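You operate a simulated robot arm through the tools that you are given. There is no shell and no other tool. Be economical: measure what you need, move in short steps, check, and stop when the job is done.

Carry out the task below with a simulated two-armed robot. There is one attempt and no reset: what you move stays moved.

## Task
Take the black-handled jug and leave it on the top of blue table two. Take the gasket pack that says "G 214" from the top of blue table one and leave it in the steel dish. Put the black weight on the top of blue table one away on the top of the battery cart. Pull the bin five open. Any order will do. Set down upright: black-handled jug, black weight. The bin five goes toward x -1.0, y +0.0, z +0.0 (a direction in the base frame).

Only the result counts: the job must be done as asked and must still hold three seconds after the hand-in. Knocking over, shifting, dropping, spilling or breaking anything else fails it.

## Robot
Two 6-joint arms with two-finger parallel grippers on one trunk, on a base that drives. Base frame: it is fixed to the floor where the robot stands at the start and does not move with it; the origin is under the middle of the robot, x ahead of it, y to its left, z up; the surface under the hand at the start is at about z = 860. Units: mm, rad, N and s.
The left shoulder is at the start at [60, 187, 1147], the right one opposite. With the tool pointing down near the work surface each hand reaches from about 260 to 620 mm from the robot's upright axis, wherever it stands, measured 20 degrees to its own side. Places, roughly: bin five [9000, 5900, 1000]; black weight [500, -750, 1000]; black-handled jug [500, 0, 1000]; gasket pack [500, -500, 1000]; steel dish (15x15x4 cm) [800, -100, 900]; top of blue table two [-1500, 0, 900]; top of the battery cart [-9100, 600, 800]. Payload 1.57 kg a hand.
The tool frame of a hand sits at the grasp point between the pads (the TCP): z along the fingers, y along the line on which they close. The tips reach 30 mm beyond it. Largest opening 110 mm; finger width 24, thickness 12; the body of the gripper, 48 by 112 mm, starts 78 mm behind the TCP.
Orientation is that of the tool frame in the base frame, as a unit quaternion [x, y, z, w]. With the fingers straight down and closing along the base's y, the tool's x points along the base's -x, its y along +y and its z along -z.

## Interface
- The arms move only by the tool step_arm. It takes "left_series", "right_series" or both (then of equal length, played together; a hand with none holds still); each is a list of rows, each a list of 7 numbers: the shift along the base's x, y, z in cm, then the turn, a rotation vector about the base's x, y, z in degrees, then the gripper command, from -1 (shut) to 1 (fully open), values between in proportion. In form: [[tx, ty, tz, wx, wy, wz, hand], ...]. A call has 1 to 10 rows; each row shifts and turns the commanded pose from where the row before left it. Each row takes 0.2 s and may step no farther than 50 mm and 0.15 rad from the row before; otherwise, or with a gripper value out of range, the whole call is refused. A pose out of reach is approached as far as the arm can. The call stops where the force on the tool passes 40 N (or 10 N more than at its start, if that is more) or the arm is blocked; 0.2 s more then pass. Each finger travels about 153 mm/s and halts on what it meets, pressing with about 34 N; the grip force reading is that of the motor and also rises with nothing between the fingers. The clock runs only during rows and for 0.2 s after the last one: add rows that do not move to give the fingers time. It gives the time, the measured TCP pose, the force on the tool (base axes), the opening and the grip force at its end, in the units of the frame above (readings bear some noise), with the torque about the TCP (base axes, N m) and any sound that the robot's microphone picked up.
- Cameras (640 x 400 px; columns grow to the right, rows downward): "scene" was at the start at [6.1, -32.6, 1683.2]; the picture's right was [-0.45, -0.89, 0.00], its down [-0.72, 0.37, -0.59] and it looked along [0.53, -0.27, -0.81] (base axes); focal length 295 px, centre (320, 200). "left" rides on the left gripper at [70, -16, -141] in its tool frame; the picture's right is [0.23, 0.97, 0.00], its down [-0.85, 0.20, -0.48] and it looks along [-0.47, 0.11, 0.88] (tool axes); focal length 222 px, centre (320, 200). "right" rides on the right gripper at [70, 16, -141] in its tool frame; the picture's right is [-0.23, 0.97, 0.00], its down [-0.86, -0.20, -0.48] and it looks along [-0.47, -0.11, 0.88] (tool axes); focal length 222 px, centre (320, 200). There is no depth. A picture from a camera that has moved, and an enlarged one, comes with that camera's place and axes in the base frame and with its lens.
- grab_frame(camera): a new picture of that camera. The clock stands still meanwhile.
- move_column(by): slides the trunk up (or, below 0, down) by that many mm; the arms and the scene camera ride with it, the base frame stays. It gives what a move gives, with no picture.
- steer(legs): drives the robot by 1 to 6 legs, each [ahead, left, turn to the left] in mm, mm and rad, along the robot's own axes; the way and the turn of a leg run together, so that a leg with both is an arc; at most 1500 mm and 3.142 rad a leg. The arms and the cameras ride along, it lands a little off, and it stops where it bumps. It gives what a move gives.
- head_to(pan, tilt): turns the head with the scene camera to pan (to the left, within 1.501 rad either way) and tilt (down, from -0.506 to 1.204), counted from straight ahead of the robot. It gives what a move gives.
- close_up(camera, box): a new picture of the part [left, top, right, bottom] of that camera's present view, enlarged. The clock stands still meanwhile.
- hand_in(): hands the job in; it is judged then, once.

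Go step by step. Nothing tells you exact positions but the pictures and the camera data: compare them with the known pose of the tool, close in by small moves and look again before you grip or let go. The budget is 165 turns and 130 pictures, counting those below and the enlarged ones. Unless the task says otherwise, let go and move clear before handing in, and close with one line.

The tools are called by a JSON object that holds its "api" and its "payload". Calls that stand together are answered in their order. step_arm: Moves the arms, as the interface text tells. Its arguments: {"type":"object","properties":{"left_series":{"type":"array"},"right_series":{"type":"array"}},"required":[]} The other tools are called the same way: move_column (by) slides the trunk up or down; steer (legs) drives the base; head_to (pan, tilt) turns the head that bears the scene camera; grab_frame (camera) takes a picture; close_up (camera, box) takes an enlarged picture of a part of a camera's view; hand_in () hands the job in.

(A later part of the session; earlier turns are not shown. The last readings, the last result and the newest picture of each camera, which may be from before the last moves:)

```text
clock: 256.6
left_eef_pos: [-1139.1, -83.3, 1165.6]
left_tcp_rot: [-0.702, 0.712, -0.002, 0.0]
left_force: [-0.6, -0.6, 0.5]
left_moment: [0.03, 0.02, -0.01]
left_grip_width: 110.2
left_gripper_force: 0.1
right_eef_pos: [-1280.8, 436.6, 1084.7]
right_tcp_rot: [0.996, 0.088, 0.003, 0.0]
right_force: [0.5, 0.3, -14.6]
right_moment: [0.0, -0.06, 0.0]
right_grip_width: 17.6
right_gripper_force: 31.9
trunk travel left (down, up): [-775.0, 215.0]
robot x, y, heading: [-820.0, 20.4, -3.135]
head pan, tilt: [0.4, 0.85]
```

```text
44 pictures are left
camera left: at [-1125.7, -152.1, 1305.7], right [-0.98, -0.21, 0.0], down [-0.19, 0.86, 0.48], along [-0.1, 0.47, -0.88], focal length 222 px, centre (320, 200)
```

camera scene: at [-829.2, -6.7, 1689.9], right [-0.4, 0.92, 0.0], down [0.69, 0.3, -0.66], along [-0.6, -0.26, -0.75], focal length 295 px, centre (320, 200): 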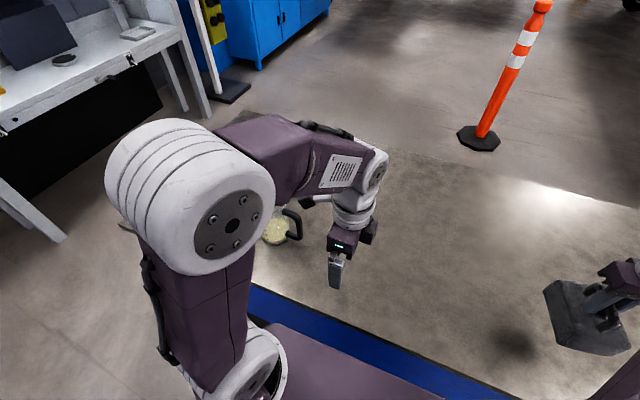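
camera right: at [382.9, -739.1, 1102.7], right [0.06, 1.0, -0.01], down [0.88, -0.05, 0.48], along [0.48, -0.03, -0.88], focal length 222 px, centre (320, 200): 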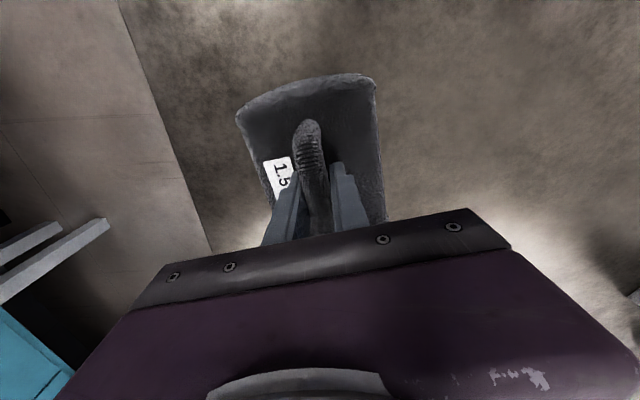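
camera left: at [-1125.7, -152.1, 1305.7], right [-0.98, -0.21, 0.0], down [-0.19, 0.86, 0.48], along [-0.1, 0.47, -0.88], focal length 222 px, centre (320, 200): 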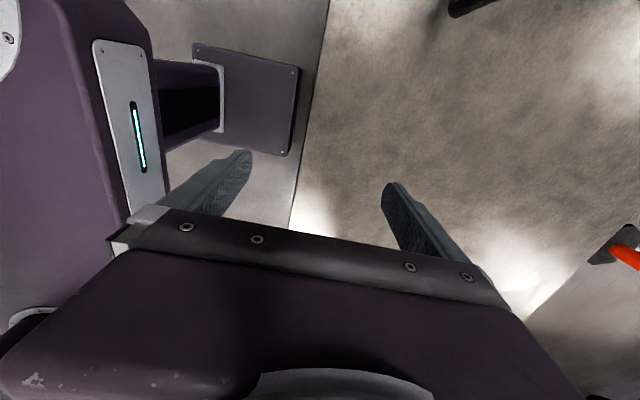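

The jug stands upright on table two. Now I back off and look across the hall for the battery cart and a route.

{"api": "steer", "payload": {"legs": [[-380, 0, 0]]}}

{"api": "head_to", "payload": {"pan": 0.0, "tilt": 0.15}}

{"api": "grab_frame", "payload": {"camera": "scene"}}

{"api": "head_to", "payload": {"pan": 0.0, "tilt": 0.7}}

{"api": "close_up", "payload": {"camera": "scene", "box": [100, 0, 420, 200]}}

```text
clock: 259.0
left_eef_pos: [-764.3, -80.2, 1165.9]
left_tcp_rot: [-0.7, 0.714, -0.002, 0.0]
left_force: [0.1, 0.2, 0.8]
left_moment: [0.02, 0.02, 0.02]
left_grip_width: 110.0
left_gripper_force: 0.1
right_eef_pos: [-904.7, 439.4, 1084.9]
right_tcp_rot: [0.996, 0.086, 0.003, 0.001]
right_force: [-0.8, -0.1, -14.7]
right_moment: [0.02, -0.06, 0.03]
right_grip_width: 17.7
right_gripper_force: 32.2
trunk travel left (down, up): [-775.0, 215.0]
robot x, y, heading: [-440.8, 23.6, -3.137]
head pan, tilt: [0.4, 0.85]
```

```text
clock: 260.1
left_eef_pos: [-762.4, -81.2, 1164.1]
left_tcp_rot: [-0.7, 0.714, -0.001, 0.0]
left_force: [-0.2, -0.2, -0.1]
left_moment: [-0.04, 0.0, -0.02]
left_grip_width: 110.0
left_gripper_force: 0.0
right_eef_pos: [-902.7, 438.5, 1086.0]
right_tcp_rot: [0.996, 0.087, 0.005, 0.0]
right_force: [-0.3, -0.1, -14.9]
right_moment: [0.02, -0.02, -0.02]
right_grip_width: 18.0
right_gripper_force: 32.3
trunk travel left (down, up): [-775.0, 215.0]
robot x, y, heading: [-439.0, 22.1, -3.135]
head pan, tilt: [0.0, 0.15]
```

```text
43 pictures are left
camera scene: at [-474.0, 24.8, 1752.1], right [-0.01, 1.0, 0.0], down [0.15, 0.0, -0.99], along [-0.99, -0.01, -0.15], focal length 295 px, centre (320, 200)
```

scene: 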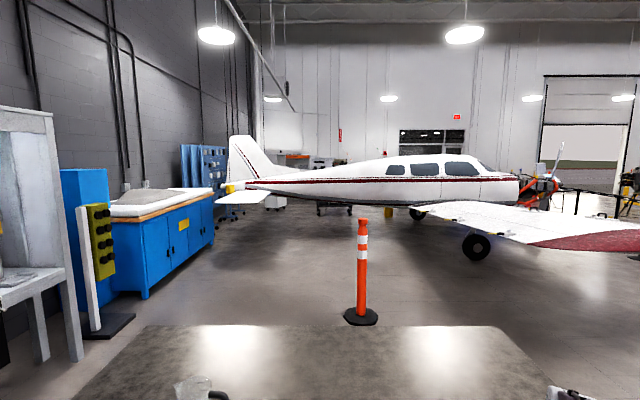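

```text
clock: 261.0
left_eef_pos: [-762.9, -81.4, 1165.5]
left_tcp_rot: [-0.7, 0.714, -0.002, 0.0]
left_force: [-0.1, -0.3, 0.5]
left_moment: [-0.02, 0.0, 0.01]
left_grip_width: 110.2
left_gripper_force: 0.1
right_eef_pos: [-902.7, 438.2, 1086.1]
right_tcp_rot: [0.996, 0.087, 0.002, 0.0]
right_force: [-0.1, 0.0, -14.2]
right_moment: [0.02, -0.02, -0.03]
right_grip_width: 17.8
right_gripper_force: 32.3
trunk travel left (down, up): [-775.0, 215.0]
robot x, y, heading: [-440.9, 23.9, -3.138]
head pan, tilt: [0.0, 0.7]
```

```text
2.00 times, centred on (260, 100) of scene
camera zoom: at [-465.4, 24.9, 1702.2], right [-0.01, 1.0, 0.0], down [0.64, 0.0, -0.76], along [-0.76, -0.01, -0.64], focal length 590 px, centre (440, 400)
```

zoom: 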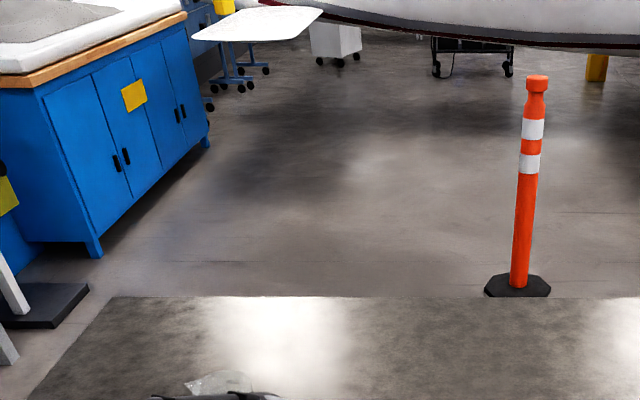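

The battery cart is visible behind the aircraft's rear fuselage (about (-9150,450)). I need a route around the plane, so I drive around table two's end to look from a better spot.

{"api": "steer", "payload": {"legs": [[0, -850, 0], [0, -850, 0], [1200, 0, 0], [1000, 0, 0]]}}

{"api": "head_to", "payload": {"pan": 0.0, "tilt": 0.15}}

{"api": "grab_frame", "payload": {"camera": "scene"}}

{"api": "head_to", "payload": {"pan": -0.9, "tilt": 0.15}}

{"api": "grab_frame", "payload": {"camera": "scene"}}

{"api": "head_to", "payload": {"pan": 0.6, "tilt": 0.15}}

{"api": "grab_frame", "payload": {"camera": "scene"}}

```text
clock: 277.6
left_eef_pos: [-2358.8, 1630.3, 1164.7]
left_tcp_rot: [-0.698, 0.717, -0.002, 0.0]
left_force: [0.2, -0.3, -0.1]
left_moment: [0.04, -0.05, 0.01]
left_grip_width: 110.1
left_gripper_force: 0.0
right_eef_pos: [-2483.2, 2150.2, 1082.2]
right_tcp_rot: [0.996, 0.081, 0.023, 0.009]
right_force: [5.4, 2.2, -16.4]
right_moment: [-0.02, -0.19, 0.01]
right_grip_width: 17.7
right_gripper_force: 32.4
trunk travel left (down, up): [-775.0, 215.0]
robot x, y, heading: [-2033.5, 1728.5, 3.14]
head pan, tilt: [0.0, 0.7]
stopped in leg 4: the force on the tool passed its limit at 97 N (the readings are from after the stop); the commanded pose is now the measured one
```

```text
clock: 278.6
left_eef_pos: [-2358.1, 1627.6, 1164.8]
left_tcp_rot: [-0.697, 0.717, 0.0, 0.001]
left_force: [0.2, -1.1, 0.7]
left_moment: [0.01, -0.02, 0.0]
left_grip_width: 110.1
left_gripper_force: 0.0
right_eef_pos: [-2485.6, 2147.5, 1082.8]
right_tcp_rot: [0.996, 0.082, 0.02, 0.007]
right_force: [1.1, -5.7, -15.1]
right_moment: [-0.04, -0.07, 0.04]
right_grip_width: 17.5
right_gripper_force: 32.9
trunk travel left (down, up): [-775.0, 215.0]
robot x, y, heading: [-2034.0, 1729.1, 3.141]
head pan, tilt: [0.0, 0.15]
```

```text
41 pictures are left
camera scene: at [-2068.9, 1731.1, 1752.1], right [0.0, 1.0, 0.0], down [0.15, 0.0, -0.99], along [-0.99, 0.0, -0.15], focal length 295 px, centre (320, 200)
```

scene: 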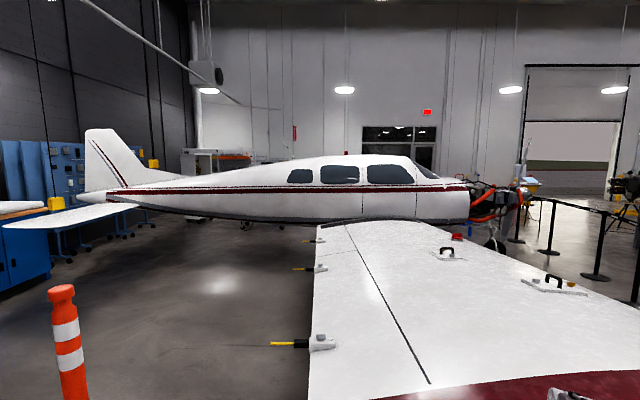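

```text
clock: 279.8
left_eef_pos: [-2359.2, 1628.0, 1164.7]
left_tcp_rot: [-0.697, 0.717, 0.0, 0.001]
left_force: [-0.2, 0.6, -0.1]
left_moment: [0.04, -0.01, 0.0]
left_grip_width: 110.0
left_gripper_force: 0.0
right_eef_pos: [-2485.4, 2148.0, 1083.8]
right_tcp_rot: [0.997, 0.081, 0.021, 0.007]
right_force: [3.0, -7.7, -18.6]
right_moment: [-0.09, -0.12, 0.06]
right_grip_width: 17.7
right_gripper_force: 32.6
trunk travel left (down, up): [-775.0, 215.0]
robot x, y, heading: [-2034.4, 1730.1, 3.14]
head pan, tilt: [-0.901, 0.15]
```

```text
40 pictures are left
camera scene: at [-2033.8, 1803.5, 1752.2], right [0.78, 0.62, 0.0], down [0.09, -0.12, -0.99], along [-0.61, 0.78, -0.15], focal length 295 px, centre (320, 200)
```

scene: 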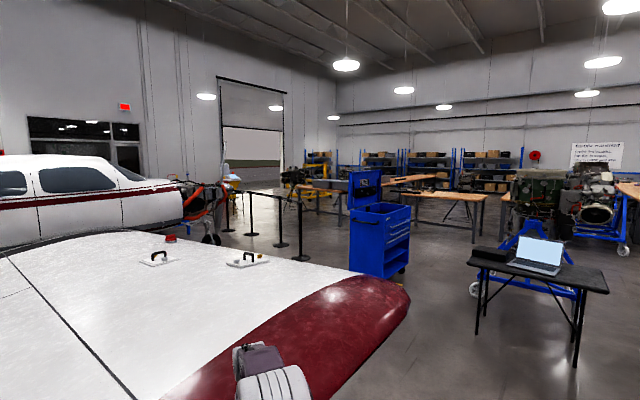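

```text
clock: 281.4
left_eef_pos: [-2358.7, 1627.6, 1164.9]
left_tcp_rot: [-0.697, 0.717, 0.0, 0.001]
left_force: [-0.5, -0.3, 0.2]
left_moment: [0.01, 0.02, 0.03]
left_grip_width: 109.7
left_gripper_force: 0.1
right_eef_pos: [-2485.9, 2147.4, 1084.6]
right_tcp_rot: [0.996, 0.082, 0.019, 0.007]
right_force: [4.2, -8.0, -18.3]
right_moment: [-0.09, -0.14, 0.0]
right_grip_width: 17.6
right_gripper_force: 33.0
trunk travel left (down, up): [-775.0, 215.0]
robot x, y, heading: [-2033.1, 1731.1, 3.14]
head pan, tilt: [0.6, 0.15]
```

```text
39 pictures are left
camera scene: at [-2052.7, 1678.7, 1752.3], right [-0.56, 0.83, 0.0], down [0.12, 0.08, -0.99], along [-0.82, -0.56, -0.15], focal length 295 px, centre (320, 200)
```

scene: 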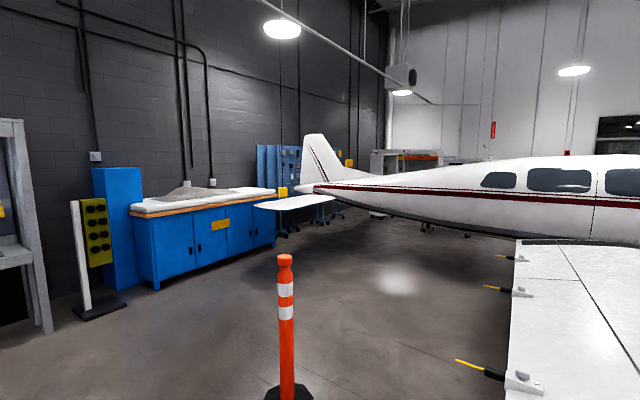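

The weight hand bumped the aircraft's wing tip (wing is nearer than I judged); the weight is still gripped. I back off at once and check the grip.

{"api": "steer", "payload": {"legs": [[-150, 0, 0]]}}

{"api": "grab_frame", "payload": {"camera": "right"}}

{"api": "head_to", "payload": {"pan": -0.7, "tilt": 0.7}}

{"api": "grab_frame", "payload": {"camera": "scene"}}

```text
clock: 282.8
left_eef_pos: [-2209.8, 1628.6, 1164.6]
left_tcp_rot: [-0.698, 0.716, -0.003, 0.001]
left_force: [0.3, -0.5, 0.2]
left_moment: [0.02, 0.02, 0.0]
left_grip_width: 110.3
left_gripper_force: 0.0
right_eef_pos: [-2337.2, 2148.3, 1082.1]
right_tcp_rot: [0.996, 0.082, 0.02, 0.007]
right_force: [-0.5, -0.1, -14.1]
right_moment: [-0.03, -0.07, -0.02]
right_grip_width: 17.6
right_gripper_force: 32.3
trunk travel left (down, up): [-775.0, 215.0]
robot x, y, heading: [-1883.0, 1732.4, 3.142]
head pan, tilt: [0.6, 0.15]
```

```text
38 pictures are left
camera right: at [-2271.1, 2144.6, 1228.5], right [-0.06, -1.0, 0.01], down [-0.9, 0.06, 0.44], along [-0.44, 0.02, -0.9], focal length 222 px, centre (320, 200)
```

right: 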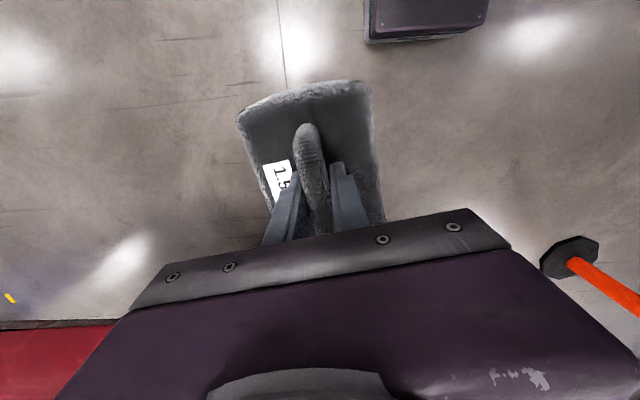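

```text
clock: 284.2
left_eef_pos: [-2207.5, 1628.5, 1165.2]
left_tcp_rot: [-0.698, 0.716, -0.001, 0.0]
left_force: [1.1, 0.0, -0.8]
left_moment: [-0.01, -0.01, -0.02]
left_grip_width: 110.1
left_gripper_force: 0.1
right_eef_pos: [-2335.5, 2148.1, 1083.9]
right_tcp_rot: [0.996, 0.083, 0.019, 0.008]
right_force: [0.4, 0.2, -14.5]
right_moment: [-0.02, -0.04, -0.05]
right_grip_width: 17.9
right_gripper_force: 32.3
trunk travel left (down, up): [-775.0, 215.0]
robot x, y, heading: [-1884.4, 1729.2, 3.139]
head pan, tilt: [-0.7, 0.7]
```

```text
37 pictures are left
camera scene: at [-1889.7, 1787.1, 1702.1], right [0.64, 0.76, 0.0], down [0.49, -0.42, -0.76], along [-0.58, 0.49, -0.65], focal length 295 px, centre (320, 200)
```

scene: 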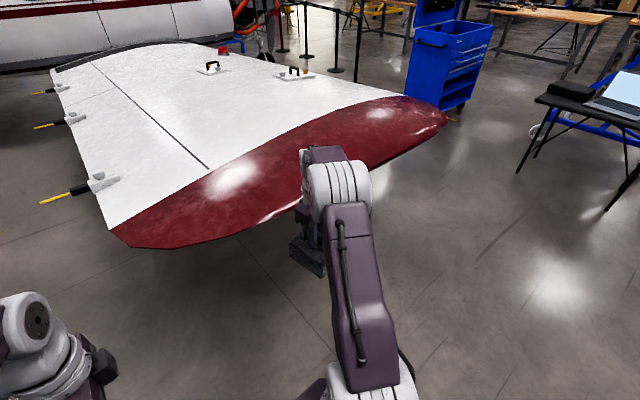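

The grip is intact. I level the tool, bring both hands inward/left, and go back between table two and the wing toward the tail side.

{"api": "step_arm", "payload": {"right_series": [[0, -4.5, 0, 0.75, 2.35, 0, -1], [0, -4.5, 0, 0, 0, 0, -1], [0, -4.5, 0, 0, 0, 0, -1], [0, -4.5, 0, 0, 0, 0, -1], [0, -4.5, 0, 0, 0, 0, -1], [0, -4.3, 0, 0, 0, 0, -1], [0, 0, 0, 0, 0, 0, -1]], "left_series": [[0, -4.5, 0, 0, 0, 0, 1], [0, -4.5, 0, 0, 0, 0, 1], [0, -4.5, 0, 0, 0, 0, 1], [0, -4.5, 0, 0, 0, 0, 1], [0, -2, 0, 0, 0, 0, 1], [0, 0, 0, 0, 0, 0, 1], [0, 0, 0, 0, 0, 0, 1]]}}

{"api": "steer", "payload": {"legs": [[0, 420, 0], [480, 0, 0], [100, 300, 0], [0, 1000, 0], [0, 900, 0]]}}

{"api": "head_to", "payload": {"pan": 0.0, "tilt": 0.1}}

{"api": "grab_frame", "payload": {"camera": "scene"}}

```text
clock: 285.8
left_eef_pos: [-2207.5, 1429.0, 1164.2]
left_tcp_rot: [-0.698, 0.716, -0.001, 0.0]
left_force: [0.3, 0.4, -0.1]
left_moment: [-0.01, 0.03, 0.0]
left_grip_width: 110.3
left_gripper_force: 0.0
right_eef_pos: [-2335.5, 1880.2, 1084.7]
right_tcp_rot: [0.997, 0.082, -0.001, -0.002]
right_force: [-0.4, 0.1, -13.7]
right_moment: [0.01, -0.13, -0.04]
right_grip_width: 17.7
right_gripper_force: 32.5
trunk travel left (down, up): [-775.0, 215.0]
robot x, y, heading: [-1881.0, 1730.2, 3.14]
head pan, tilt: [-0.7, 0.7]
```

```text
clock: 301.7
left_eef_pos: [-2797.2, -1173.3, 1165.3]
left_tcp_rot: [-0.69, 0.723, -0.001, -0.001]
left_force: [0.0, 0.4, -0.5]
left_moment: [-0.01, 0.01, 0.0]
left_grip_width: 110.0
left_gripper_force: 0.1
right_eef_pos: [-2914.7, -719.1, 1084.3]
right_tcp_rot: [0.997, 0.072, -0.001, -0.001]
right_force: [0.6, 0.7, -14.2]
right_moment: [-0.02, -0.09, -0.01]
right_grip_width: 17.7
right_gripper_force: 32.2
trunk travel left (down, up): [-775.0, 215.0]
robot x, y, heading: [-2463.3, -881.6, 3.119]
head pan, tilt: [-0.7, 0.7]
```

```text
clock: 302.7
left_eef_pos: [-2796.7, -1173.4, 1164.6]
left_tcp_rot: [-0.69, 0.723, -0.001, 0.001]
left_force: [0.8, -0.4, -0.2]
left_moment: [0.0, 0.01, -0.02]
left_grip_width: 109.7
left_gripper_force: 0.1
right_eef_pos: [-2913.7, -719.1, 1083.5]
right_tcp_rot: [0.997, 0.071, -0.001, -0.001]
right_force: [-0.1, 0.6, -15.2]
right_moment: [0.0, -0.1, 0.0]
right_grip_width: 17.6
right_gripper_force: 31.9
trunk travel left (down, up): [-775.0, 215.0]
robot x, y, heading: [-2466.0, -879.8, 3.12]
head pan, tilt: [0.0, 0.099]
```

```text
36 pictures are left
camera scene: at [-2500.1, -877.7, 1756.8], right [0.02, 1.0, 0.0], down [0.1, 0.0, -0.99], along [-0.99, 0.02, -0.1], focal length 295 px, centre (320, 200)
```

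scene: 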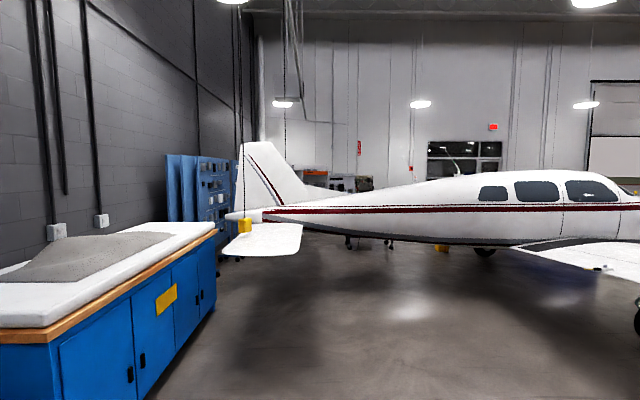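

The stabilizer tip underside is around z≈1000. The robot may fit under the tail with the trunk fully lowered; I raise the hands relative to the trunk, lower the trunk and look level.

{"api": "step_arm", "payload": {"right_series": [[0, 0, 4, 0, 0, 0, -1], [0, 0, 4, 0, 0, 0, -1], [0, 0, 4, 0, 0, 0, -1], [0, 0, 4, 0, 0, 0, -1], [0, 0, 4, 0, 0, 0, -1]], "left_series": [[-2, 0, 3, 0, 0, 0, 1], [-2, 0, 3, 0, 0, 0, 1], [-2, 0, 3, 0, 0, 0, 1], [-2, 0, 2, 0, 0, 0, 1], [-2, 0, 0, 0, 0, 0, 1]]}}

{"api": "move_column", "payload": {"by": -400}}

{"api": "move_column", "payload": {"by": -370}}

{"api": "head_to", "payload": {"pan": 0.0, "tilt": 0.0}}

{"api": "grab_frame", "payload": {"camera": "scene"}}

```text
clock: 303.9
left_eef_pos: [-2899.6, -1176.6, 1274.1]
left_tcp_rot: [-0.69, 0.724, -0.001, 0.002]
left_force: [-0.7, 0.4, -0.4]
left_moment: [0.01, 0.02, -0.03]
left_grip_width: 109.8
left_gripper_force: 0.2
right_eef_pos: [-2917.0, -720.8, 1281.8]
right_tcp_rot: [0.998, 0.07, 0.001, -0.002]
right_force: [0.0, -0.5, -15.0]
right_moment: [0.01, -0.06, -0.02]
right_grip_width: 17.8
right_gripper_force: 32.3
trunk travel left (down, up): [-775.0, 215.0]
robot x, y, heading: [-2466.9, -880.0, 3.122]
head pan, tilt: [0.0, 0.099]
```

```text
clock: 307.8
left_eef_pos: [-2897.6, -1175.5, 873.4]
left_tcp_rot: [-0.69, 0.724, -0.001, 0.001]
left_force: [1.3, 0.8, 0.1]
left_moment: [0.01, 0.0, -0.02]
left_grip_width: 110.1
left_gripper_force: 0.1
right_eef_pos: [-2917.1, -721.6, 882.9]
right_tcp_rot: [0.997, 0.071, 0.0, -0.003]
right_force: [-0.5, 0.1, -15.1]
right_moment: [-0.04, -0.12, 0.0]
right_grip_width: 17.8
right_gripper_force: 32.3
trunk travel left (down, up): [-375.0, 615.0]
robot x, y, heading: [-2467.9, -880.3, 3.12]
head pan, tilt: [0.0, 0.099]
```

```text
clock: 311.3
left_eef_pos: [-2897.2, -1176.7, 503.6]
left_tcp_rot: [-0.69, 0.724, -0.001, 0.001]
left_force: [-0.1, -0.8, -0.8]
left_moment: [0.02, 0.04, 0.03]
left_grip_width: 110.0
left_gripper_force: 0.0
right_eef_pos: [-2917.2, -721.1, 511.7]
right_tcp_rot: [0.997, 0.072, 0.0, -0.001]
right_force: [-0.4, 0.5, -14.9]
right_moment: [-0.03, -0.08, -0.03]
right_grip_width: 17.7
right_gripper_force: 32.4
trunk travel left (down, up): [-5.0, 985.0]
robot x, y, heading: [-2466.2, -883.8, 3.121]
head pan, tilt: [0.0, 0.099]
```

```text
clock: 312.0
left_eef_pos: [-2898.0, -1176.8, 502.9]
left_tcp_rot: [-0.691, 0.723, -0.001, 0.0]
left_force: [-0.6, 0.5, -0.4]
left_moment: [0.0, 0.01, 0.02]
left_grip_width: 109.9
left_gripper_force: 0.1
right_eef_pos: [-2916.3, -720.2, 513.8]
right_tcp_rot: [0.997, 0.072, 0.0, -0.002]
right_force: [-0.5, -0.4, -15.4]
right_moment: [-0.01, -0.11, 0.0]
right_grip_width: 17.8
right_gripper_force: 32.4
trunk travel left (down, up): [-5.0, 985.0]
robot x, y, heading: [-2465.3, -881.2, 3.122]
head pan, tilt: [0.0, 0.0]
```

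```text
35 pictures are left
camera scene: at [-2497.0, -878.6, 995.9], right [0.02, 1.0, 0.0], down [0.0, 0.0, -1.0], along [-1.0, 0.02, 0.0], focal length 295 px, centre (320, 200)
```

scene: 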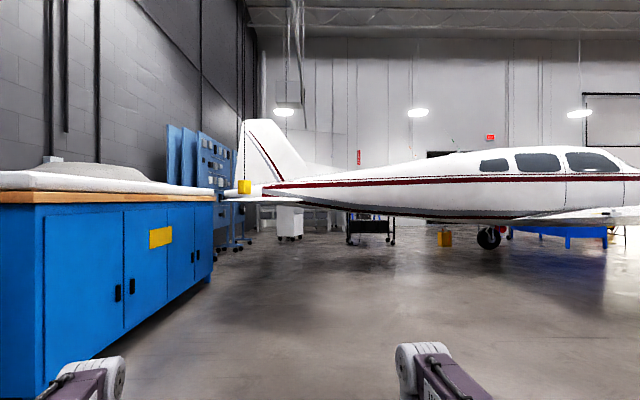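

{"api": "close_up", "payload": {"camera": "scene", "box": [205, 140, 365, 260]}}

{"api": "close_up", "payload": {"camera": "scene", "box": [340, 180, 500, 280]}}

```text
3.33 times, centred on (285, 200) of scene
camera zoom: at [-2497.0, -878.6, 995.9], right [0.02, 1.0, 0.0], down [0.0, 0.0, -1.0], along [-1.0, 0.02, 0.0], focal length 983 px, centre (437, 200)
```

zoom: 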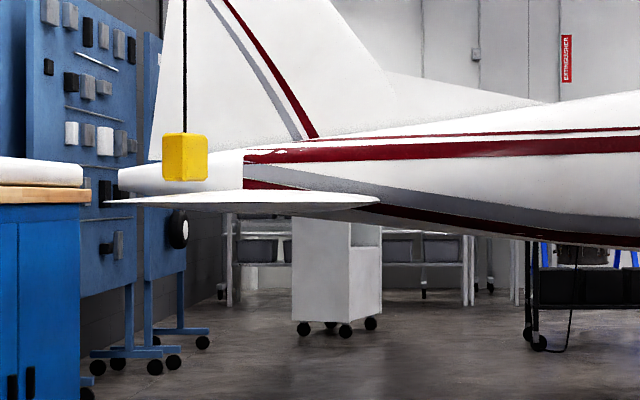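

```text
4.00 times, centred on (420, 230) of scene
camera zoom: at [-2497.0, -878.6, 995.9], right [0.02, 1.0, 0.0], down [0.0, 0.0, -1.0], along [-1.0, 0.02, 0.0], focal length 1180 px, centre (-80, 80)
```

zoom: 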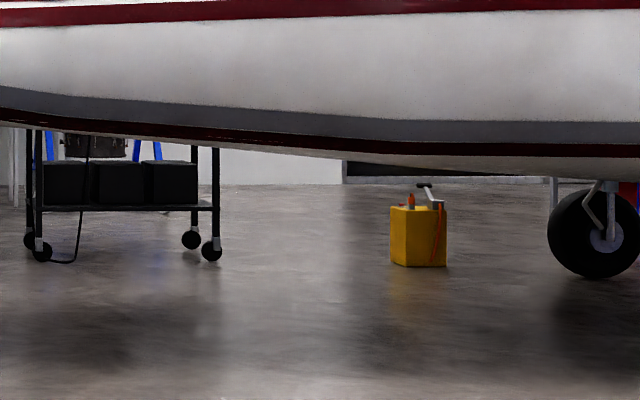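

The robot's head can't pass under the tail (clearance ~970). The hall's end wall is far (x≈-13900), so I'll go around the nose and the far wing tip instead. First back out the way I came.

{"api": "move_column", "payload": {"by": 770}}

{"api": "steer", "payload": {"legs": [[0, 0, 0.02], [0, -1000, 0], [0, -880, 0], [-100, -310, 0], [-560, 0, 0]]}}

{"api": "steer", "payload": {"legs": [[0, -1300, 0], [0, -1330, 0]]}}

{"api": "head_to", "payload": {"pan": -0.4, "tilt": 0.3}}

{"api": "grab_frame", "payload": {"camera": "scene"}}

```text
refused: 770 is not a number from -400 to 400
```

```text
clock: 326.4
left_eef_pos: [-2226.5, 1013.5, 504.2]
left_tcp_rot: [-0.694, 0.72, 0.0, 0.0]
left_force: [-0.7, -0.3, -0.6]
left_moment: [0.0, 0.0, 0.02]
left_grip_width: 109.8
left_gripper_force: 0.0
right_eef_pos: [-2249.4, 1467.5, 511.7]
right_tcp_rot: [0.997, 0.077, 0.0, -0.002]
right_force: [0.0, -0.6, -15.0]
right_moment: [0.0, -0.09, 0.01]
right_grip_width: 17.7
right_gripper_force: 32.3
trunk travel left (down, up): [-5.0, 985.0]
robot x, y, heading: [-1799.0, 1312.1, 3.135]
head pan, tilt: [0.0, 0.0]
```

```text
clock: 339.3
left_eef_pos: [-2189.5, 3665.2, 503.1]
left_tcp_rot: [-0.694, 0.72, -0.001, 0.001]
left_force: [0.9, 0.1, -0.1]
left_moment: [-0.01, -0.02, 0.01]
left_grip_width: 110.2
left_gripper_force: 0.0
right_eef_pos: [-2212.7, 4120.4, 513.0]
right_tcp_rot: [0.997, 0.075, 0.0, -0.001]
right_force: [0.1, 0.0, -15.0]
right_moment: [0.07, -0.07, 0.0]
right_grip_width: 17.9
right_gripper_force: 31.9
trunk travel left (down, up): [-5.0, 985.0]
robot x, y, heading: [-1759.0, 3964.8, 3.126]
head pan, tilt: [0.0, 0.0]
```

```text
clock: 340.2
left_eef_pos: [-2190.5, 3665.0, 504.2]
left_tcp_rot: [-0.694, 0.72, 0.0, 0.001]
left_force: [0.1, -0.1, 0.4]
left_moment: [0.06, -0.02, 0.02]
left_grip_width: 109.9
left_gripper_force: 0.1
right_eef_pos: [-2212.8, 4120.4, 512.7]
right_tcp_rot: [0.997, 0.075, 0.0, -0.002]
right_force: [0.4, 0.3, -14.6]
right_moment: [0.0, -0.02, 0.03]
right_grip_width: 17.7
right_gripper_force: 32.4
trunk travel left (down, up): [-5.0, 985.0]
robot x, y, heading: [-1761.8, 3962.0, 3.134]
head pan, tilt: [-0.4, 0.3]
```

```text
32 pictures are left
camera scene: at [-1788.2, 4002.4, 968.3], right [0.4, 0.92, 0.0], down [0.27, -0.12, -0.95], along [-0.87, 0.38, -0.3], focal length 295 px, centre (320, 200)
```

scene: 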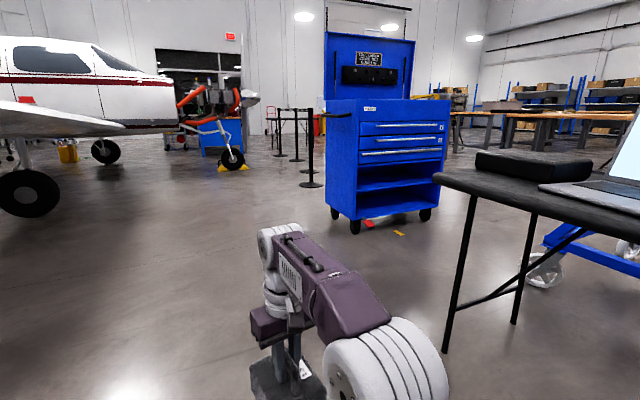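

Between the toolbox and the first rope post there may be a rope; I check with an enlargement.

{"api": "close_up", "payload": {"camera": "scene", "box": [160, 80, 360, 205]}}

{"api": "move_column", "payload": {"by": 400}}

{"api": "move_column", "payload": {"by": 370}}

{"api": "close_up", "payload": {"camera": "scene", "box": [180, 100, 500, 300]}}

```text
3.20 times, centred on (260, 142) of scene
camera zoom: at [-1788.2, 4002.4, 968.3], right [0.4, 0.92, 0.0], down [0.27, -0.12, -0.95], along [-0.87, 0.38, -0.3], focal length 944 px, centre (512, 384)
```

zoom: 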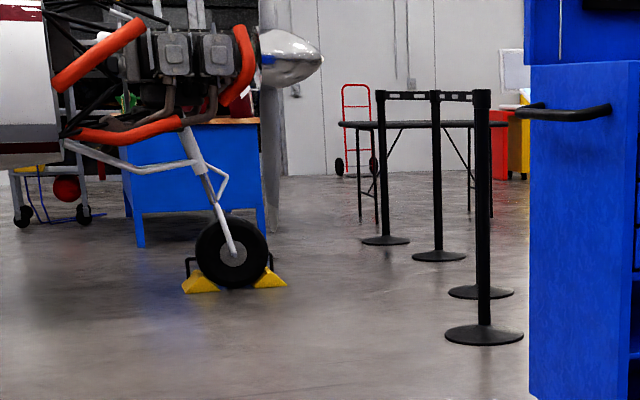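

```text
clock: 344.0
left_eef_pos: [-2191.9, 3665.0, 903.7]
left_tcp_rot: [-0.693, 0.72, 0.0, 0.001]
left_force: [-0.1, -0.2, 0.6]
left_moment: [0.03, 0.0, 0.02]
left_grip_width: 109.7
left_gripper_force: 0.1
right_eef_pos: [-2214.1, 4119.9, 912.7]
right_tcp_rot: [0.997, 0.075, 0.0, -0.002]
right_force: [-0.6, 0.4, -13.8]
right_moment: [-0.02, -0.11, 0.02]
right_grip_width: 17.5
right_gripper_force: 32.8
trunk travel left (down, up): [-405.0, 585.0]
robot x, y, heading: [-1763.8, 3966.7, 3.133]
head pan, tilt: [-0.4, 0.3]
```

```text
clock: 347.6
left_eef_pos: [-2191.3, 3664.1, 1273.6]
left_tcp_rot: [-0.693, 0.721, 0.0, 0.0]
left_force: [0.4, 0.2, 0.0]
left_moment: [0.03, -0.02, 0.02]
left_grip_width: 110.0
left_gripper_force: 0.1
right_eef_pos: [-2214.4, 4121.0, 1282.3]
right_tcp_rot: [0.997, 0.075, 0.0, -0.001]
right_force: [0.1, 0.3, -13.8]
right_moment: [0.01, -0.07, -0.03]
right_grip_width: 17.8
right_gripper_force: 32.5
trunk travel left (down, up): [-775.0, 215.0]
robot x, y, heading: [-1760.2, 3964.7, 3.128]
head pan, tilt: [-0.4, 0.3]
```

```text
2.00 times, centred on (340, 200) of scene
camera zoom: at [-1789.3, 4002.8, 1738.2], right [0.4, 0.92, 0.0], down [0.27, -0.12, -0.95], along [-0.87, 0.38, -0.3], focal length 590 px, centre (280, 200)
```

zoom: 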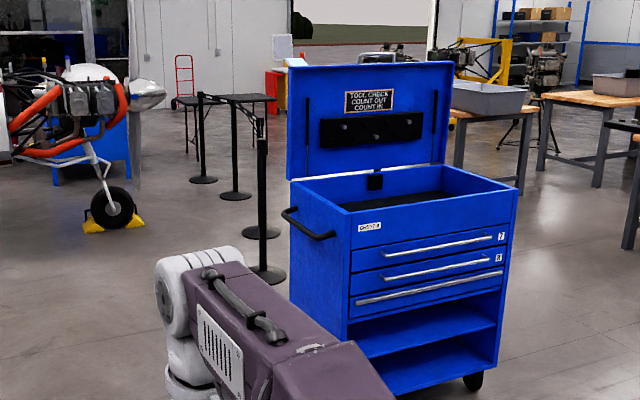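

Four belt posts stand in front of the nose; the gap beside the toolbox's right side looks about 1 m wide. I drive to in front of it, face +y and look.

{"api": "steer", "payload": {"legs": [[0, 0, 0.012], [1450, 0, 0], [0, 0, -1.571]]}}

{"api": "head_to", "payload": {"pan": 0.0, "tilt": 0.45}}

{"api": "grab_frame", "payload": {"camera": "scene"}}

```text
clock: 358.8
left_eef_pos: [-3501.4, 4398.0, 1272.6]
left_tcp_rot: [0.006, 1.0, -0.001, 0.0]
left_force: [-0.4, -0.4, -0.8]
left_moment: [-0.01, -0.01, 0.0]
left_grip_width: 110.1
left_gripper_force: 0.0
right_eef_pos: [-3046.0, 4432.2, 1281.6]
right_tcp_rot: [0.767, -0.642, 0.001, -0.002]
right_force: [-0.6, -0.2, -14.3]
right_moment: [-0.08, -0.01, 0.02]
right_grip_width: 17.6
right_gripper_force: 32.2
trunk travel left (down, up): [-775.0, 215.0]
robot x, y, heading: [-3194.0, 3976.3, 1.585]
head pan, tilt: [-0.4, 0.3]
```

```text
clock: 359.7
left_eef_pos: [-3501.1, 4397.4, 1272.9]
left_tcp_rot: [0.007, 1.0, -0.001, 0.0]
left_force: [0.1, 0.4, 0.8]
left_moment: [0.01, -0.01, -0.04]
left_grip_width: 110.0
left_gripper_force: 0.0
right_eef_pos: [-3046.4, 4431.0, 1281.5]
right_tcp_rot: [0.766, -0.642, 0.0, -0.001]
right_force: [-0.5, -0.2, -14.3]
right_moment: [-0.1, 0.01, -0.05]
right_grip_width: 17.7
right_gripper_force: 32.8
trunk travel left (down, up): [-775.0, 215.0]
robot x, y, heading: [-3191.3, 3977.3, 1.584]
head pan, tilt: [0.0, 0.45]
```

```text
29 pictures are left
camera scene: at [-3189.8, 4011.1, 1724.3], right [1.0, 0.01, 0.0], down [0.0, -0.44, -0.9], along [-0.01, 0.9, -0.44], focal length 295 px, centre (320, 200)
```

scene: 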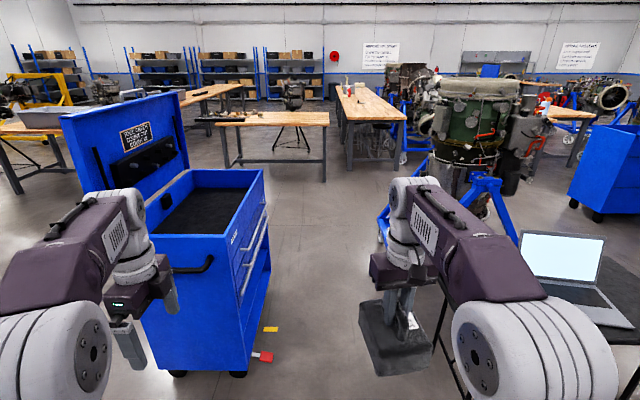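

The corridor between toolbox and laptop table is about 0.95 m wide, centred near x≈-3000 (small things lie on the floor at the left). I shift right and pass through, then turn to -x and look.

{"api": "steer", "payload": {"legs": [[0, -190, -0.013], [1400, 0, 0], [1450, 0, 0], [0, 0, 1.571]]}}

{"api": "head_to", "payload": {"pan": 0.1, "tilt": 0.3}}

{"api": "grab_frame", "payload": {"camera": "scene"}}

```text
clock: 378.4
left_eef_pos: [-3417.2, 6533.9, 1273.6]
left_tcp_rot: [-0.687, 0.727, -0.001, 0.0]
left_force: [-0.4, -0.2, 0.2]
left_moment: [0.01, 0.01, 0.0]
left_grip_width: 110.0
left_gripper_force: 0.0
right_eef_pos: [-3431.9, 6991.5, 1281.0]
right_tcp_rot: [0.998, 0.068, 0.0, -0.001]
right_force: [0.1, 0.0, -14.5]
right_moment: [0.05, -0.09, 0.05]
right_grip_width: 17.7
right_gripper_force: 32.8
trunk travel left (down, up): [-775.0, 215.0]
robot x, y, heading: [-2982.8, 6825.3, 3.113]
head pan, tilt: [0.0, 0.45]
```

```text
clock: 379.1
left_eef_pos: [-3416.3, 6533.6, 1272.7]
left_tcp_rot: [-0.688, 0.726, 0.0, 0.001]
left_force: [0.0, 0.4, 0.5]
left_moment: [0.01, -0.01, -0.02]
left_grip_width: 109.9
left_gripper_force: 0.1
right_eef_pos: [-3432.3, 6989.4, 1280.9]
right_tcp_rot: [0.998, 0.068, 0.001, -0.002]
right_force: [-0.5, -0.7, -15.5]
right_moment: [0.03, -0.09, 0.0]
right_grip_width: 17.7
right_gripper_force: 32.1
trunk travel left (down, up): [-775.0, 215.0]
robot x, y, heading: [-2984.0, 6826.4, 3.118]
head pan, tilt: [0.099, 0.3]
```

```text
28 pictures are left
camera scene: at [-3017.1, 6820.0, 1738.2], right [-0.07, 1.0, 0.0], down [0.3, 0.02, -0.95], along [-0.95, -0.07, -0.3], focal length 295 px, centre (320, 200)
```

scene: 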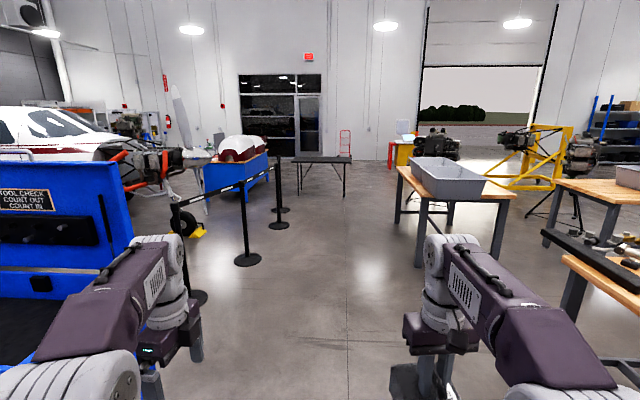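

The floor ahead along y≈6800 is open, between the belt posts and the tub bench. Drive 4.6 m in -x, then look.

{"api": "steer", "payload": {"legs": [[0, 0, 0.022], [1200, 0, 0], [1200, 0, 0], [1200, 0, 0], [1100, 0, 0]]}}

{"api": "head_to", "payload": {"pan": 0.45, "tilt": 0.3}}

{"api": "grab_frame", "payload": {"camera": "scene"}}

```text
clock: 401.9
left_eef_pos: [-8067.0, 6587.5, 1273.0]
left_tcp_rot: [-0.692, 0.722, -0.001, 0.0]
left_force: [-0.1, -0.5, 0.6]
left_moment: [-0.03, 0.0, 0.03]
left_grip_width: 110.2
left_gripper_force: 0.0
right_eef_pos: [-8088.9, 7044.0, 1282.4]
right_tcp_rot: [0.997, 0.074, 0.0, -0.002]
right_force: [0.1, 0.2, -13.9]
right_moment: [-0.01, -0.11, -0.03]
right_grip_width: 17.6
right_gripper_force: 32.1
trunk travel left (down, up): [-775.0, 215.0]
robot x, y, heading: [-7636.8, 6884.0, 3.124]
head pan, tilt: [0.099, 0.3]
```

```text
clock: 402.7
left_eef_pos: [-8069.5, 6587.1, 1274.7]
left_tcp_rot: [-0.692, 0.722, -0.001, 0.0]
left_force: [-0.4, 0.1, 0.4]
left_moment: [0.0, -0.02, 0.03]
left_grip_width: 109.9
left_gripper_force: 0.0
right_eef_pos: [-8090.1, 7042.9, 1281.5]
right_tcp_rot: [0.997, 0.074, 0.001, -0.001]
right_force: [-0.3, -0.1, -14.1]
right_moment: [0.02, -0.06, 0.03]
right_grip_width: 17.7
right_gripper_force: 31.3
trunk travel left (down, up): [-775.0, 215.0]
robot x, y, heading: [-7635.4, 6885.8, 3.115]
head pan, tilt: [0.45, 0.3]
```

```text
27 pictures are left
camera scene: at [-7665.0, 6846.3, 1738.2], right [-0.42, 0.91, 0.0], down [0.27, 0.12, -0.95], along [-0.87, -0.4, -0.3], focal length 295 px, centre (320, 200)
```

scene: 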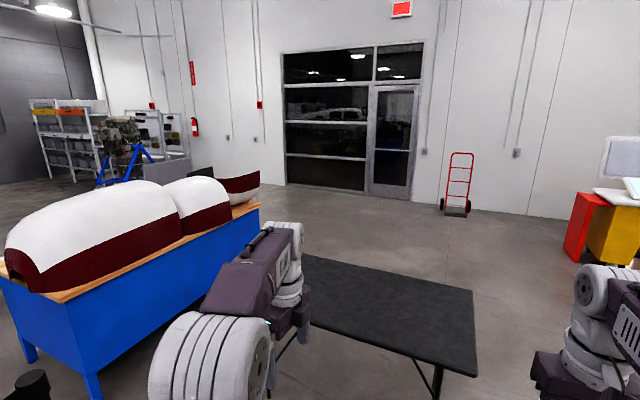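

The black table's end is at y≈7030 and the end wall at x≈-13100. I go around that table, then face -y to see the far wing tip.

{"api": "steer", "payload": {"legs": [[450, 0, 0.027], [0, -780, 0], [1200, 0, 0], [1200, 0, 0], [0, 0, 1.571]]}}

{"api": "head_to", "payload": {"pan": -0.1, "tilt": 0.2}}

{"api": "grab_frame", "payload": {"camera": "scene"}}

```text
clock: 424.8
left_eef_pos: [-10228.8, 7239.9, 1273.8]
left_tcp_rot: [1.0, 0.003, 0.0, -0.002]
left_force: [0.3, 0.3, 0.0]
left_moment: [0.02, -0.02, 0.01]
left_grip_width: 110.0
left_gripper_force: 0.1
right_eef_pos: [-10682.1, 7195.9, 1281.8]
right_tcp_rot: [0.635, 0.772, 0.0, -0.002]
right_force: [-0.4, -0.4, -14.4]
right_moment: [0.12, 0.02, 0.03]
right_grip_width: 17.9
right_gripper_force: 32.4
trunk travel left (down, up): [-775.0, 215.0]
robot x, y, heading: [-10545.0, 7655.4, -1.545]
head pan, tilt: [0.45, 0.3]
```

```text
clock: 425.7
left_eef_pos: [-10228.3, 7239.7, 1274.0]
left_tcp_rot: [1.0, 0.003, 0.0, -0.002]
left_force: [0.3, 0.2, -0.6]
left_moment: [-0.02, 0.0, -0.02]
left_grip_width: 109.9
left_gripper_force: 0.1
right_eef_pos: [-10683.2, 7196.1, 1280.6]
right_tcp_rot: [0.635, 0.773, -0.001, -0.002]
right_force: [0.0, 0.3, -14.5]
right_moment: [0.08, 0.03, 0.0]
right_grip_width: 17.7
right_gripper_force: 32.3
trunk travel left (down, up): [-775.0, 215.0]
robot x, y, heading: [-10546.7, 7654.2, -1.54]
head pan, tilt: [-0.099, 0.201]
```

```text
26 pictures are left
camera scene: at [-10554.6, 7620.6, 1747.5], right [-1.0, 0.07, 0.0], down [0.01, 0.2, -0.98], along [-0.07, -0.98, -0.2], focal length 295 px, centre (320, 200)
```

scene: 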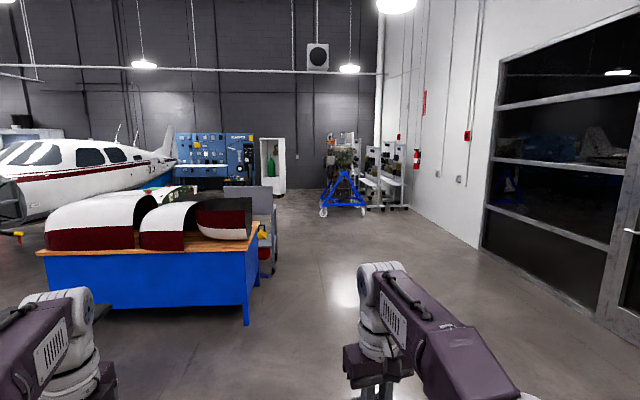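

No wing on the far side: the corridor is open along x≈-10750. Drive down it and look toward the cart.

{"api": "steer", "payload": {"legs": [[0, -200, -0.03], [1300, 0, 0], [1300, 0, 0], [1300, 0, 0], [900, 0, 0]]}}

{"api": "head_to", "payload": {"pan": 0.6, "tilt": 0.4}}

{"api": "grab_frame", "payload": {"camera": "scene"}}

```text
clock: 450.2
left_eef_pos: [-10375.0, 2405.1, 1273.8]
left_tcp_rot: [1.0, 0.0, 0.0, -0.001]
left_force: [-0.1, 0.0, 0.3]
left_moment: [-0.07, 0.04, 0.01]
left_grip_width: 109.7
left_gripper_force: 0.0
right_eef_pos: [-10829.7, 2364.7, 1282.3]
right_tcp_rot: [0.637, 0.771, -0.001, -0.002]
right_force: [0.2, 0.2, -14.7]
right_moment: [0.1, 0.0, 0.04]
right_grip_width: 17.7
right_gripper_force: 32.0
trunk travel left (down, up): [-775.0, 215.0]
robot x, y, heading: [-10691.0, 2822.8, -1.551]
head pan, tilt: [-0.099, 0.201]
```

```text
clock: 451.2
left_eef_pos: [-10374.9, 2404.8, 1273.4]
left_tcp_rot: [1.0, 0.0, -0.001, 0.0]
left_force: [-0.3, 0.7, -0.6]
left_moment: [-0.01, 0.02, -0.01]
left_grip_width: 110.1
left_gripper_force: 0.0
right_eef_pos: [-10828.6, 2364.1, 1282.9]
right_tcp_rot: [0.637, 0.771, -0.001, -0.002]
right_force: [0.4, -0.3, -15.2]
right_moment: [0.04, -0.02, -0.02]
right_grip_width: 17.7
right_gripper_force: 32.0
trunk travel left (down, up): [-775.0, 215.0]
robot x, y, heading: [-10688.4, 2821.2, -1.548]
head pan, tilt: [0.6, 0.4]
```

```text
25 pictures are left
camera scene: at [-10637.4, 2805.1, 1729.0], right [-0.81, -0.58, 0.0], down [-0.23, 0.32, -0.92], along [0.54, -0.75, -0.39], focal length 295 px, centre (320, 200)
```

scene: 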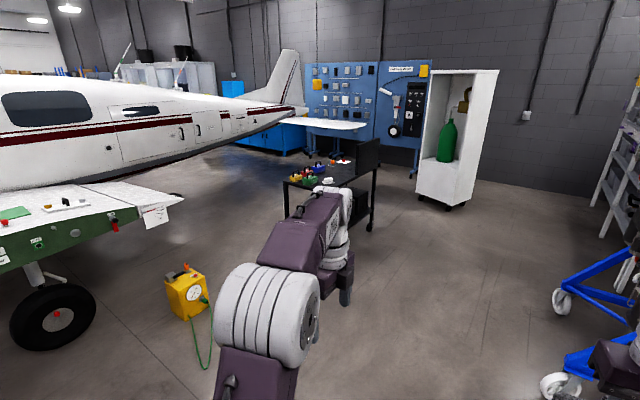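

The cart with a tray of coloured items is visible at the centre. Enlarging.

{"api": "close_up", "payload": {"camera": "scene", "box": [260, 120, 420, 240]}}

```text
3.33 times, centred on (340, 180) of scene
camera zoom: at [-10637.4, 2805.1, 1729.0], right [-0.81, -0.58, 0.0], down [-0.23, 0.32, -0.92], along [0.54, -0.75, -0.39], focal length 983 px, centre (253, 267)
```

zoom: 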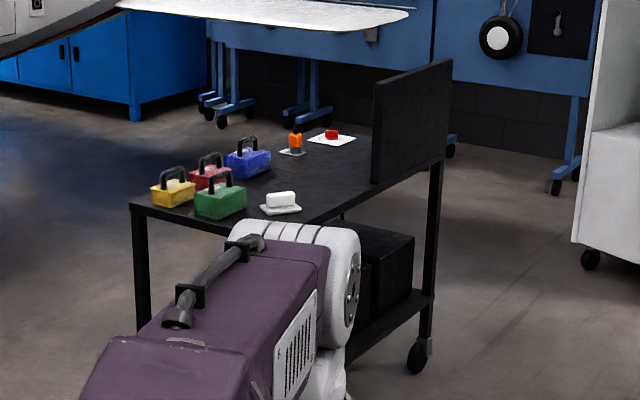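

The cart top is roughly x -9340…-8816, y -130…860, with small weights at its +y end and a panel along the near edge for y<270; free space around (-9070,430). I go to its -x side, facing +x.

{"api": "steer", "payload": {"legs": [[0, 150, 0], [1200, 0, 0], [0, 0, 1.548], [0, -1000, 0]]}}

{"api": "head_to", "payload": {"pan": -0.1, "tilt": 0.5}}

{"api": "grab_frame", "payload": {"camera": "scene"}}

```text
clock: 466.8
left_eef_pos: [-10086.9, 923.2, 1272.8]
left_tcp_rot: [0.718, 0.696, -0.001, -0.002]
left_force: [0.6, -0.4, -1.1]
left_moment: [-0.01, 0.02, -0.02]
left_grip_width: 109.8
left_gripper_force: 0.0
right_eef_pos: [-10059.1, 470.0, 1282.0]
right_tcp_rot: [-0.079, 0.997, -0.002, 0.0]
right_force: [0.0, -0.4, -14.6]
right_moment: [-0.04, 0.08, 0.01]
right_grip_width: 17.6
right_gripper_force: 32.3
trunk travel left (down, up): [-775.0, 215.0]
robot x, y, heading: [-10512.6, 622.4, -0.006]
head pan, tilt: [0.6, 0.4]
```

```text
clock: 467.9
left_eef_pos: [-10086.3, 923.7, 1273.2]
left_tcp_rot: [0.719, 0.696, -0.001, -0.001]
left_force: [0.1, 0.1, -0.9]
left_moment: [0.0, 0.01, -0.01]
left_grip_width: 109.8
left_gripper_force: 0.1
right_eef_pos: [-10060.7, 467.2, 1281.2]
right_tcp_rot: [-0.079, 0.997, -0.002, -0.001]
right_force: [-1.1, 0.6, -14.4]
right_moment: [-0.04, 0.09, 0.02]
right_grip_width: 17.8
right_gripper_force: 32.2
trunk travel left (down, up): [-775.0, 215.0]
robot x, y, heading: [-10514.0, 621.0, -0.004]
head pan, tilt: [-0.099, 0.499]
```

```text
23 pictures are left
camera scene: at [-10479.8, 612.0, 1719.8], right [-0.1, -0.99, 0.0], down [-0.48, 0.05, -0.88], along [0.87, -0.09, -0.48], focal length 295 px, centre (320, 200)
```

scene: 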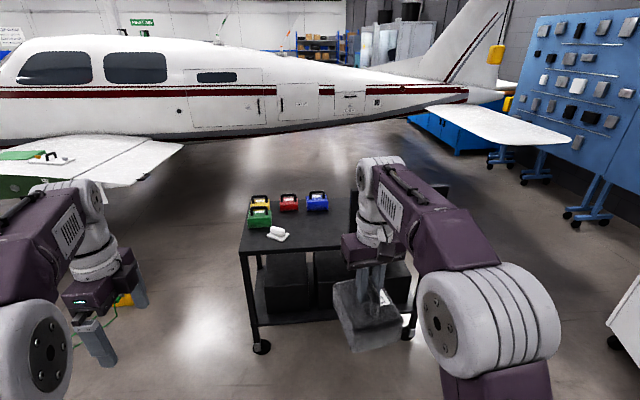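

The cart's near edge is x≈-9270, top z≈800. I approach 500 mm with the weight held high and look with both cameras.

{"api": "steer", "payload": {"legs": [[550, 0, 0]]}}

{"api": "grab_frame", "payload": {"camera": "right"}}

{"api": "head_to", "payload": {"pan": 0.0, "tilt": 0.8}}

{"api": "grab_frame", "payload": {"camera": "scene"}}

```text
clock: 471.0
left_eef_pos: [-9546.9, 919.7, 1273.2]
left_tcp_rot: [0.718, 0.696, 0.0, 0.0]
left_force: [0.5, -0.9, -0.7]
left_moment: [0.01, -0.02, 0.05]
left_grip_width: 110.0
left_gripper_force: 0.2
right_eef_pos: [-9520.1, 465.1, 1282.6]
right_tcp_rot: [-0.081, 0.997, -0.002, 0.0]
right_force: [-0.5, 0.1, -14.0]
right_moment: [0.01, 0.09, 0.01]
right_grip_width: 17.5
right_gripper_force: 32.4
trunk travel left (down, up): [-775.0, 215.0]
robot x, y, heading: [-9975.0, 615.6, -0.004]
head pan, tilt: [-0.099, 0.499]
```

```text
22 pictures are left
camera right: at [-9589.7, 470.2, 1424.7], right [0.07, 1.0, 0.0], down [0.88, -0.06, 0.48], along [0.48, -0.04, -0.88], focal length 222 px, centre (320, 200)
```

right: 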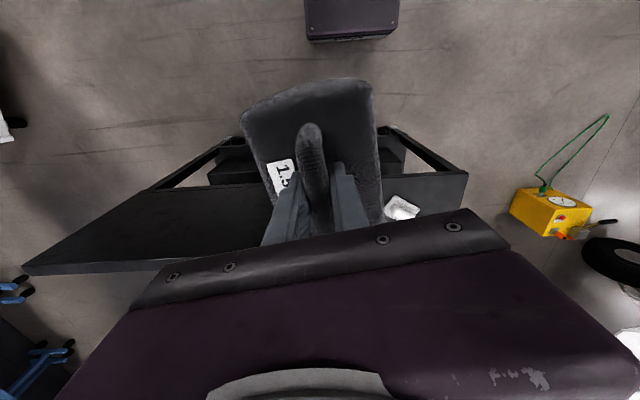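

```text
clock: 471.8
left_eef_pos: [-9543.5, 919.2, 1272.5]
left_tcp_rot: [0.717, 0.697, -0.001, -0.001]
left_force: [0.5, 1.2, 1.1]
left_moment: [0.05, -0.04, -0.01]
left_grip_width: 109.9
left_gripper_force: 0.1
right_eef_pos: [-9517.3, 465.0, 1280.3]
right_tcp_rot: [-0.08, 0.997, 0.0, -0.002]
right_force: [0.2, -0.4, -14.9]
right_moment: [-0.03, 0.1, -0.01]
right_grip_width: 17.7
right_gripper_force: 32.4
trunk travel left (down, up): [-775.0, 215.0]
robot x, y, heading: [-9971.3, 616.9, -0.006]
head pan, tilt: [0.0, 0.799]
```

```text
21 pictures are left
camera scene: at [-9946.8, 617.4, 1693.9], right [-0.01, -1.0, 0.0], down [-0.72, 0.0, -0.7], along [0.7, 0.0, -0.72], focal length 295 px, centre (320, 200)
```

scene: 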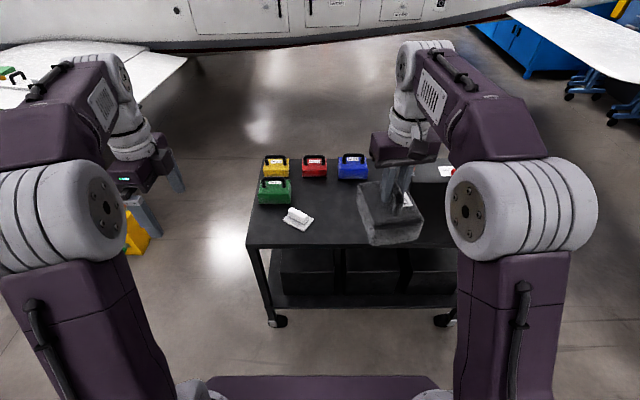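

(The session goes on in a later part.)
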